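You operate a simulated robot arm through the tools that you are given. There is no shell and no other tool. Be economical: measure what you need, move in short steps, check, and stop when the job is done.

Carry out the task below with a simulated robot arm. There is one attempt and no reset: what you move stays moved.

## Task
Take the yellow cloth and leave it in the brown tray.
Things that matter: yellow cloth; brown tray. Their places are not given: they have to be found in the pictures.

Only the result counts: the job must be done as asked and must still hold three seconds after the hand-in. Knocking over, shifting, dropping, spilling or breaking anything else fails it.

## Robot
A 6-joint arm with a two-finger parallel gripper, fixed in place. Base frame: the origin is at the foot of the arm, x ahead of it, y to its left, z up; the work surface is at about z = 80. Readings come in cm, degrees, newtons and seconds.
With the tool pointing down near the work surface it reaches from about 26 to 68 cm from the base axis. Its first joint turns from -66.0 to 66.0 degrees. Payload 2.9 kg.
The TCP is the grasp point between the finger pads, 3 cm short of the fingertips. In the tool frame z runs along the fingers and y along their closing line. The gripper opens to 11 cm. The fingers are 2 cm wide and 1 cm thick; the gripper's body (4.8 by 11.2 cm) begins 5.5 cm behind the TCP.
Orientation is told as [roll, pitch, yaw] about the base's x, y, z axes, in that order, counted from this pose: with the fingers straight down and closing along the base's y, the tool's x points along the base's -x, its y along +y and its z along -z.

## Interface
- The arm moves only by the tool step_arm. Its argument "increments" is one flat list of numbers, 7 for each row, row after row: the shift along the tool's x, y, z in cm, then the turn, a rotation vector about the tool's x, y, z in rad, then the closure, from 0 (fully open) to 1 (shut). In form: [tx, ty, tz, ax, ay, az, grip, tx, ty, tz, ax, ay, az, grip, ...]. A call has 1 to 8 rows; each row is the pose to reach, as a shift and turn from the pose commanded when the call began, along the tool's axes at that moment. Rows are played at 5 a second. More than 5 cm and 8.6 degrees between two rows, or a gripper value outside its range, and nothing of the call is played. A pose out of reach is approached as far as the arm can. The call stops where the force on the tool passes 40 N (or 10 N more than at its start, if that is more) or the arm is blocked; 0.2 s more then pass. The fingers move at their own pace (about 10.8 cm/s each) and stop on an object; they squeeze with about 45 N. The grip force told is the motor's: it shows also when the fingers shut on nothing. Time passes only in rows, and 0.2 s behind the last, so rows that repeat a pose let the fingers close. The reply holds the time, the measured pose of the TCP, the force on the tool along the base axes, the opening and the grip force, in the units named above and with some noise.
- Cameras (640 x 400 px; columns grow to the right, rows downward): "scene" is fixed at [9.16, 45.28, 137.39]; the picture's right is [-0.55, -0.84, 0.00], its down [-0.55, 0.36, -0.75] and it looks along [0.63, -0.41, -0.66] (base axes); focal length 332 px, centre (320, 200). "wrist" rides on the gripper at [-3.6, 0, -5.7] in the tool frame; the picture's right is [0.00, -1.00, 0.00], its down [0.97, 0.00, -0.24] and it looks along [0.24, 0.00, 0.97] (tool axes); focal length 218 px, centre (320, 200).
- get_image(camera): a new picture of that camera. It takes no simulated time.
- point_at(camera, pixels): for up to 12 pixels [column, row] of the newest picture of that camera ("zoom" is the newest enlarged one), the place [x, y, z] in the base frame of the surface seen there, good to about 0.3 cm. It takes no simulated time.
- zoom(camera, box): a new picture of the part [left, top, right, bottom] of that camera's present view, enlarged. It takes no simulated time.
- sign_off(): hands the job in; it is judged then, once.

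Go step by step. Measure first, check grasps and placings, and put right what went wrong. The budget is 60 turns and 20 pictures, counting those below and the enlarged ones. Unless the task says otherwise, let go and move clear before handing in, and close with one line.

The tools are called after "Request:" as a command line: name --argument value ..., lists and objects as JSON in quotes. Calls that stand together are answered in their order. step_arm: Moves the arm, as the interface text tells. Its arguments: {"type":"object","properties":{"increments":{"type":"array","items":{"type":"number"}}},"required":["increments"]} The other tools are called the same way: get_image (camera) takes a picture; point_at (camera, pixels) gives the place of the surface under pixels of a picture; zoom (camera, box) takes an enlarged picture of a part of a camera's view; sign_off () hands the job in.

At the start:

```text
time: 0.0
eef_pos: [35.61, 25.58, 111.14]
tool_rot: [0.0, 0.1, 0.1]
wrist_force: [-0.5, 0.6, -0.4]
finger_gap: 11.0
grasp_force: 0.1
```

scene: 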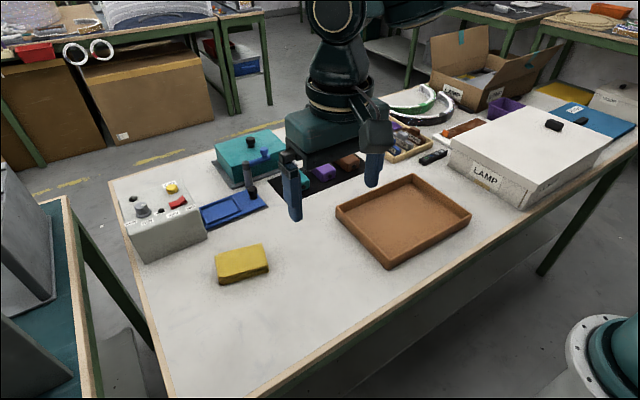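
wrist: 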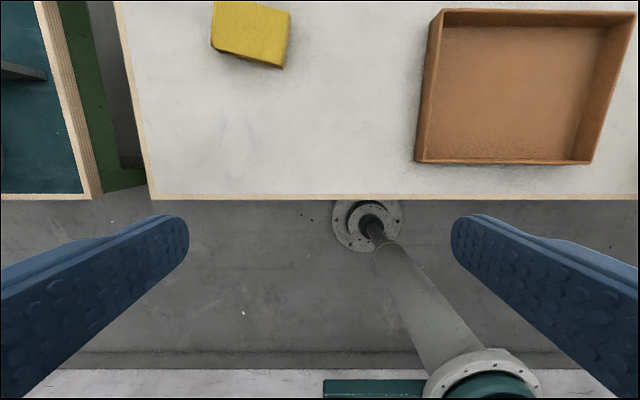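

The yellow cloth is at about (242,264) in the scene view and the brown tray at about (403,220). I'll measure both.

Request:
point_at --camera "scene" --pixels '[[215, 254], [262, 245], [268, 265], [222, 278], [241, 260], [222, 285], [403, 220], [336, 210], [413, 176], [470, 212], [388, 266], [200, 300]]'

Request:
zoom --camera "scene" --box '[180, 180, 340, 300]'

Request:
point_at --camera "wrist" --pixels '[[215, 3], [289, 12], [283, 66], [212, 48], [250, 35], [520, 90], [440, 12], [632, 15], [590, 162], [418, 162]]'

```text
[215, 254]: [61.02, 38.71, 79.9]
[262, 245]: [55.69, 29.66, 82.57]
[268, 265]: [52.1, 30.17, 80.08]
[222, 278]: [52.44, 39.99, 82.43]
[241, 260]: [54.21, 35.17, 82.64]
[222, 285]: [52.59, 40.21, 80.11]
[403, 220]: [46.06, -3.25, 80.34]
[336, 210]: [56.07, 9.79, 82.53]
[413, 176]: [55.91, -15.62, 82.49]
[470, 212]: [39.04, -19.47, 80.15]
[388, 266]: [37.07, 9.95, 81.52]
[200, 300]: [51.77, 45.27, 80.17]
```

```text
3.33 times, centred on (260, 240) of scene
```

zoom: 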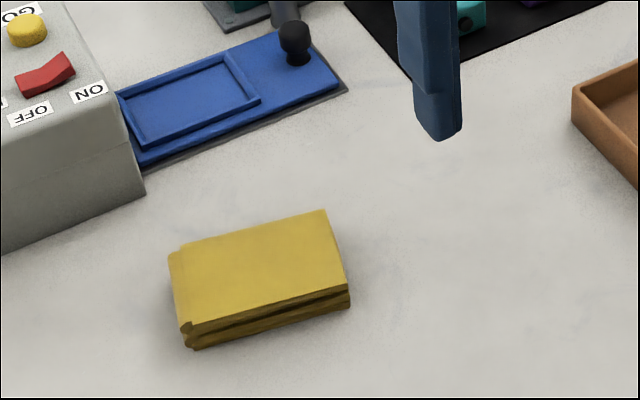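

```text
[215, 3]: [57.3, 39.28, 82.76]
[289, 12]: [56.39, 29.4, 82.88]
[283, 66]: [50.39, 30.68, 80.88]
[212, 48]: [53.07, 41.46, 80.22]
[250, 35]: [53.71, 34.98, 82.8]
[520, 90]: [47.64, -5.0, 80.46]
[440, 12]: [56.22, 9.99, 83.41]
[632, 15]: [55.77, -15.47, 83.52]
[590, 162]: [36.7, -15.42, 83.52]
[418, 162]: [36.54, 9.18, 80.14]
```

The cloth is about 10 x 6 x 2.6 cm, centred near (54, 35), and the tray spans x 37..56, y -15..10. I'll refine the cloth's corners from the zoom and turn the tool so the fingers close across the short side.

Request:
point_at --camera "zoom" --pixels '[[185, 252], [324, 214], [344, 284], [190, 318], [260, 267], [254, 232], [268, 302]]'

Request:
step_arm --increments '[0, 0, 0, 0, 0, -0.14, 0, 0, 0, 0, 0, 0, -0.28, 0, 0, 0, 0, 0, 0, -0.42, 0, 0, 0, 0, 0, 0, -0.56, 0, 0, 0, 0, 0, 0, -0.7, 0, 0, 0, 0, 0, 0, -0.84, 0, 0, 0, 0, 0, 0, -0.98, 0, 0, 0, 0, 0, 0, -1.12, 0]'

```text
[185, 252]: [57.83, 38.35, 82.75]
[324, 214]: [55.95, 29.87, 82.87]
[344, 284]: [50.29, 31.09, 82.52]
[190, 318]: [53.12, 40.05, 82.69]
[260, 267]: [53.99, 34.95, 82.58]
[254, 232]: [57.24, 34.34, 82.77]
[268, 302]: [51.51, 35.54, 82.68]
```

```text
time: 1.8
eef_pos: [35.6, 25.7, 111.25]
tool_rot: [0.0, 0.0, 64.3]
wrist_force: [-0.6, 0.0, -0.3]
finger_gap: 10.99
grasp_force: 0.0
```

The cloth's long side is turned about 15° from the base y, so I want yaw 75. I'm moving above (54.3, 34.85) at z about 95.

Request:
step_arm --increments '[-2.73, -2.15, 2.67, 0, 0, -0.09, 0, -5.45, -4.29, 5.33, 0, 0, -0.187, 0, -8.18, -6.44, 8, 0, 0, -0.187, 0, -10.91, -8.59, 10.67, 0, 0, -0.187, 0, -13.63, -10.73, 13.33, 0, 0, -0.187, 0, -16.36, -12.88, 16, 0, 0, -0.187, 0, -16.36, -12.88, 16, 0, 0, -0.187, 0]'

Request:
get_image --camera "wrist"

```text
time: 3.4
eef_pos: [54.52, 34.82, 94.96]
tool_rot: [0.0, 0.0, 75.0]
wrist_force: [-1.0, 0.7, -0.3]
finger_gap: 11.01
grasp_force: 0.0
```

```text
16 pictures are left
```

wrist: 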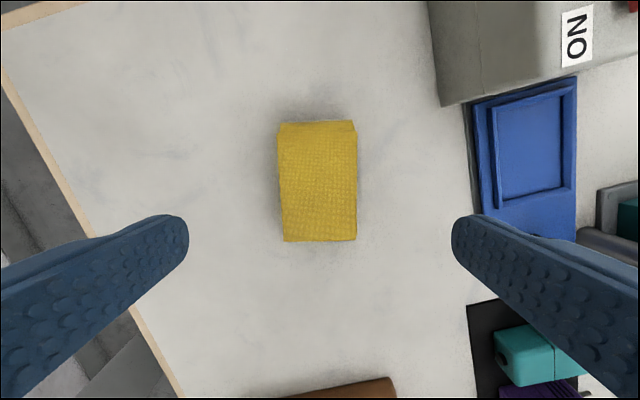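

The cloth is square to the fingers and centred (column 318). I'm descending to z about 83.4.

Request:
step_arm --increments '[0, 0, 4, 0, 0, 0, 0, 0, 0, 8, 0, 0, 0, 0, 0, 0, 10, 0, 0, 0, 0, 0, 0, 11.5, 0, 0, 0, 0, 0, 0, 11.5, 0, 0, 0, 0]'

Request:
get_image --camera "wrist"

```text
time: 4.6
eef_pos: [54.37, 34.96, 83.57]
tool_rot: [0.0, 0.0, 74.9]
wrist_force: [0.7, -0.8, 0.1]
finger_gap: 11.01
grasp_force: 0.0
```

```text
15 pictures are left
```

wrist: 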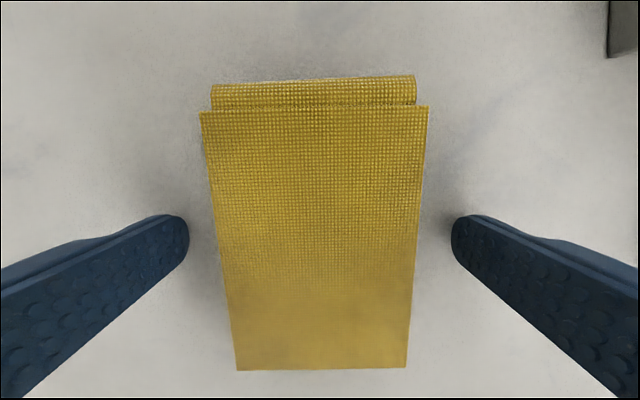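

The fingers straddle the cloth with space on both sides and no contact. I'll close them.

Request:
step_arm --increments '[0, 0, 0.2, 0, 0, 0, 0.5, 0, 0, 0.2, 0, 0, 0, 1, 0, 0, 0.2, 0, 0, 0, 1, 0, 0, 0.2, 0, 0, 0, 1, 0, 0, 0.2, 0, 0, 0, 1]'

```text
time: 5.8
eef_pos: [54.34, 34.77, 83.53]
tool_rot: [0.0, 0.0, 75.0]
wrist_force: [-0.2, 0.3, 1.3]
finger_gap: 6.4
grasp_force: 45.1
```

The fingers stopped at 6.4 cm with 45 N, so the cloth is held. I'm lifting slowly and checking.

Request:
step_arm --increments '[0, 0, -1, 0, 0, 0, 1, 0, 0, -3, 0, 0, 0, 1, 0, 0, -6, 0, 0, 0, 1, 0, 0, -9, 0, 0, 0, 1, 0, 0, -12, 0, 0, 0, 1, 0, 0, -12, 0, 0, 0, 1]'

Request:
get_image --camera "scene"

```text
time: 7.2
eef_pos: [54.41, 34.6, 95.49]
tool_rot: [0.0, 0.0, 75.0]
wrist_force: [-0.7, 0.5, -0.1]
finger_gap: 6.4
grasp_force: 45.2
```

```text
14 pictures are left
```

scene: 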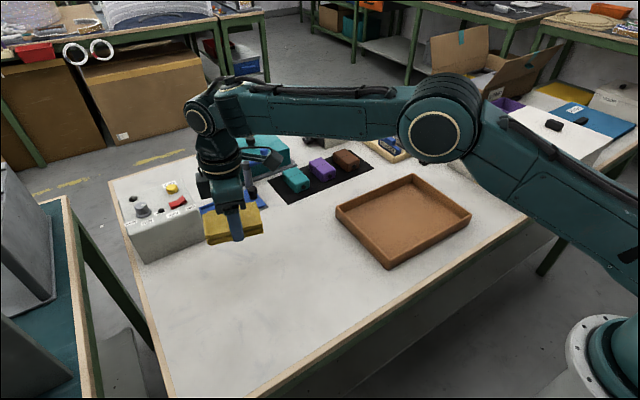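

The cloth hangs firmly between the fingers (about 235,222). I'm carrying it level to above the tray centre (46.3, -3), turning to yaw 90.

Request:
step_arm --increments '[4.8, -0.24, 0, 0, 0, -0.033, 1, 9.6, -0.48, 0, 0, 0, -0.066, 1, 14.4, -0.72, 0, 0, 0, -0.1, 1, 19.2, -0.96, 0, 0, 0, -0.13, 1, 24.0, -1.2, 0, 0, 0, -0.163, 1, 28.8, -1.44, 0, 0, 0, -0.196, 1, 33.6, -1.68, 0, 0, 0, -0.229, 1, 38.4, -1.91, 0, 0, 0, -0.262, 1]'

Request:
get_image --camera "scene"

Request:
get_image --camera "wrist"

```text
time: 9.0
eef_pos: [46.08, -3.22, 95.69]
tool_rot: [0.0, 0.0, 90.0]
wrist_force: [0.8, -0.6, -0.5]
finger_gap: 6.4
grasp_force: 45.1
```

```text
13 pictures are left
```

scene: 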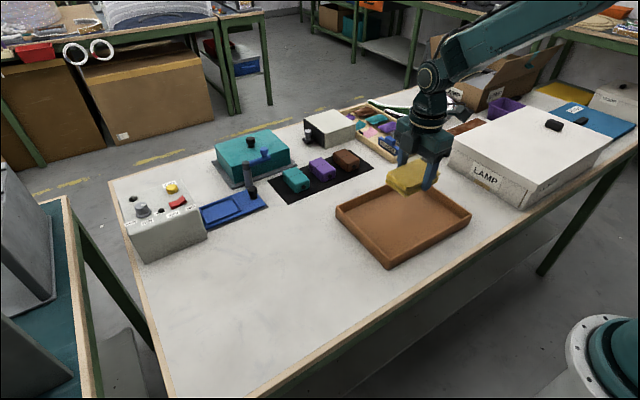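

```text
12 pictures are left
```

wrist: 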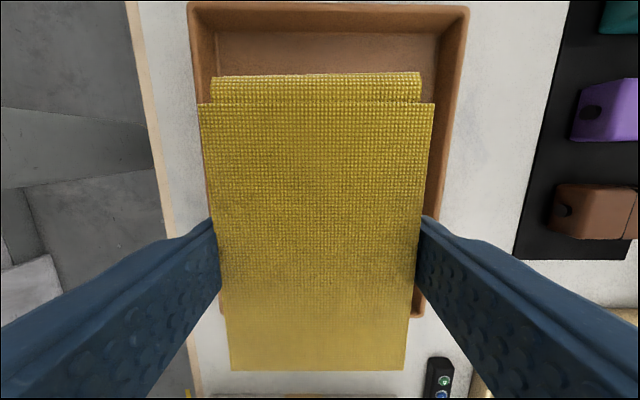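

The cloth is over the tray, with the walls well clear all round. I'm lowering it to TCP z about 84, just on the tray floor.

Request:
step_arm --increments '[0, 0, 4, 0, 0, 0, 1, 0, 0, 8, 0, 0, 0, 1, 0, 0, 10, 0, 0, 0, 1, 0, 0, 11, 0, 0, 0, 1, 0, 0, 11.6, 0, 0, 0, 1, 0, 0, 11.6, 0, 0, 0, 1]'

```text
time: 10.4
eef_pos: [46.11, -3.17, 83.91]
tool_rot: [0.0, 0.0, 89.9]
wrist_force: [-0.8, -0.1, -0.5]
finger_gap: 6.39
grasp_force: 44.8
```

The cloth is at the floor with almost no contact force. I'll open the fingers and rise straight up.

Request:
step_arm --increments '[0, 0, 0, 0, 0, 0, 0.2, 0, 0, 0, 0, 0, 0, 0.1, 0, 0, 0, 0, 0, 0, 0.1, 0, 0, -3, 0, 0, 0, 0.1, 0, 0, -7, 0, 0, 0, 0.1, 0, 0, -11, 0, 0, 0, 0.1, 0, 0, -15, 0, 0, 0, 0.1, 0, 0, -15, 0, 0, 0, 0.1]'

Request:
get_image --camera "scene"

Request:
get_image --camera "wrist"

```text
time: 12.2
eef_pos: [46.16, -3.27, 99.09]
tool_rot: [0.0, 0.0, 89.8]
wrist_force: [-0.2, -0.6, 0.1]
finger_gap: 9.91
grasp_force: 0.1
```

```text
11 pictures are left
```

scene: 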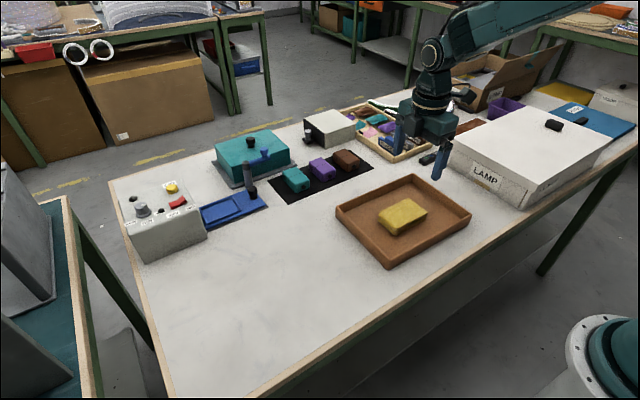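

```text
10 pictures are left
```

wrist: 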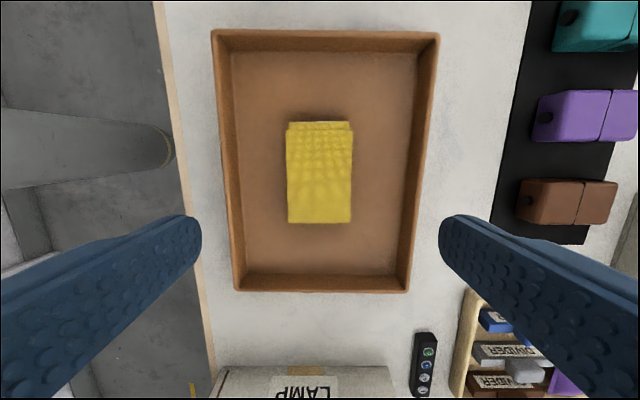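

The cloth lies flat in the middle of the tray (scene 403,217), the gripper is clear, and nothing else has moved. I'm handing in.

Request:
sign_off

```text
The job is handed in.
```

The yellow cloth is lying flat in the middle of the brown tray, the gripper is clear of it, and the job is handed in.
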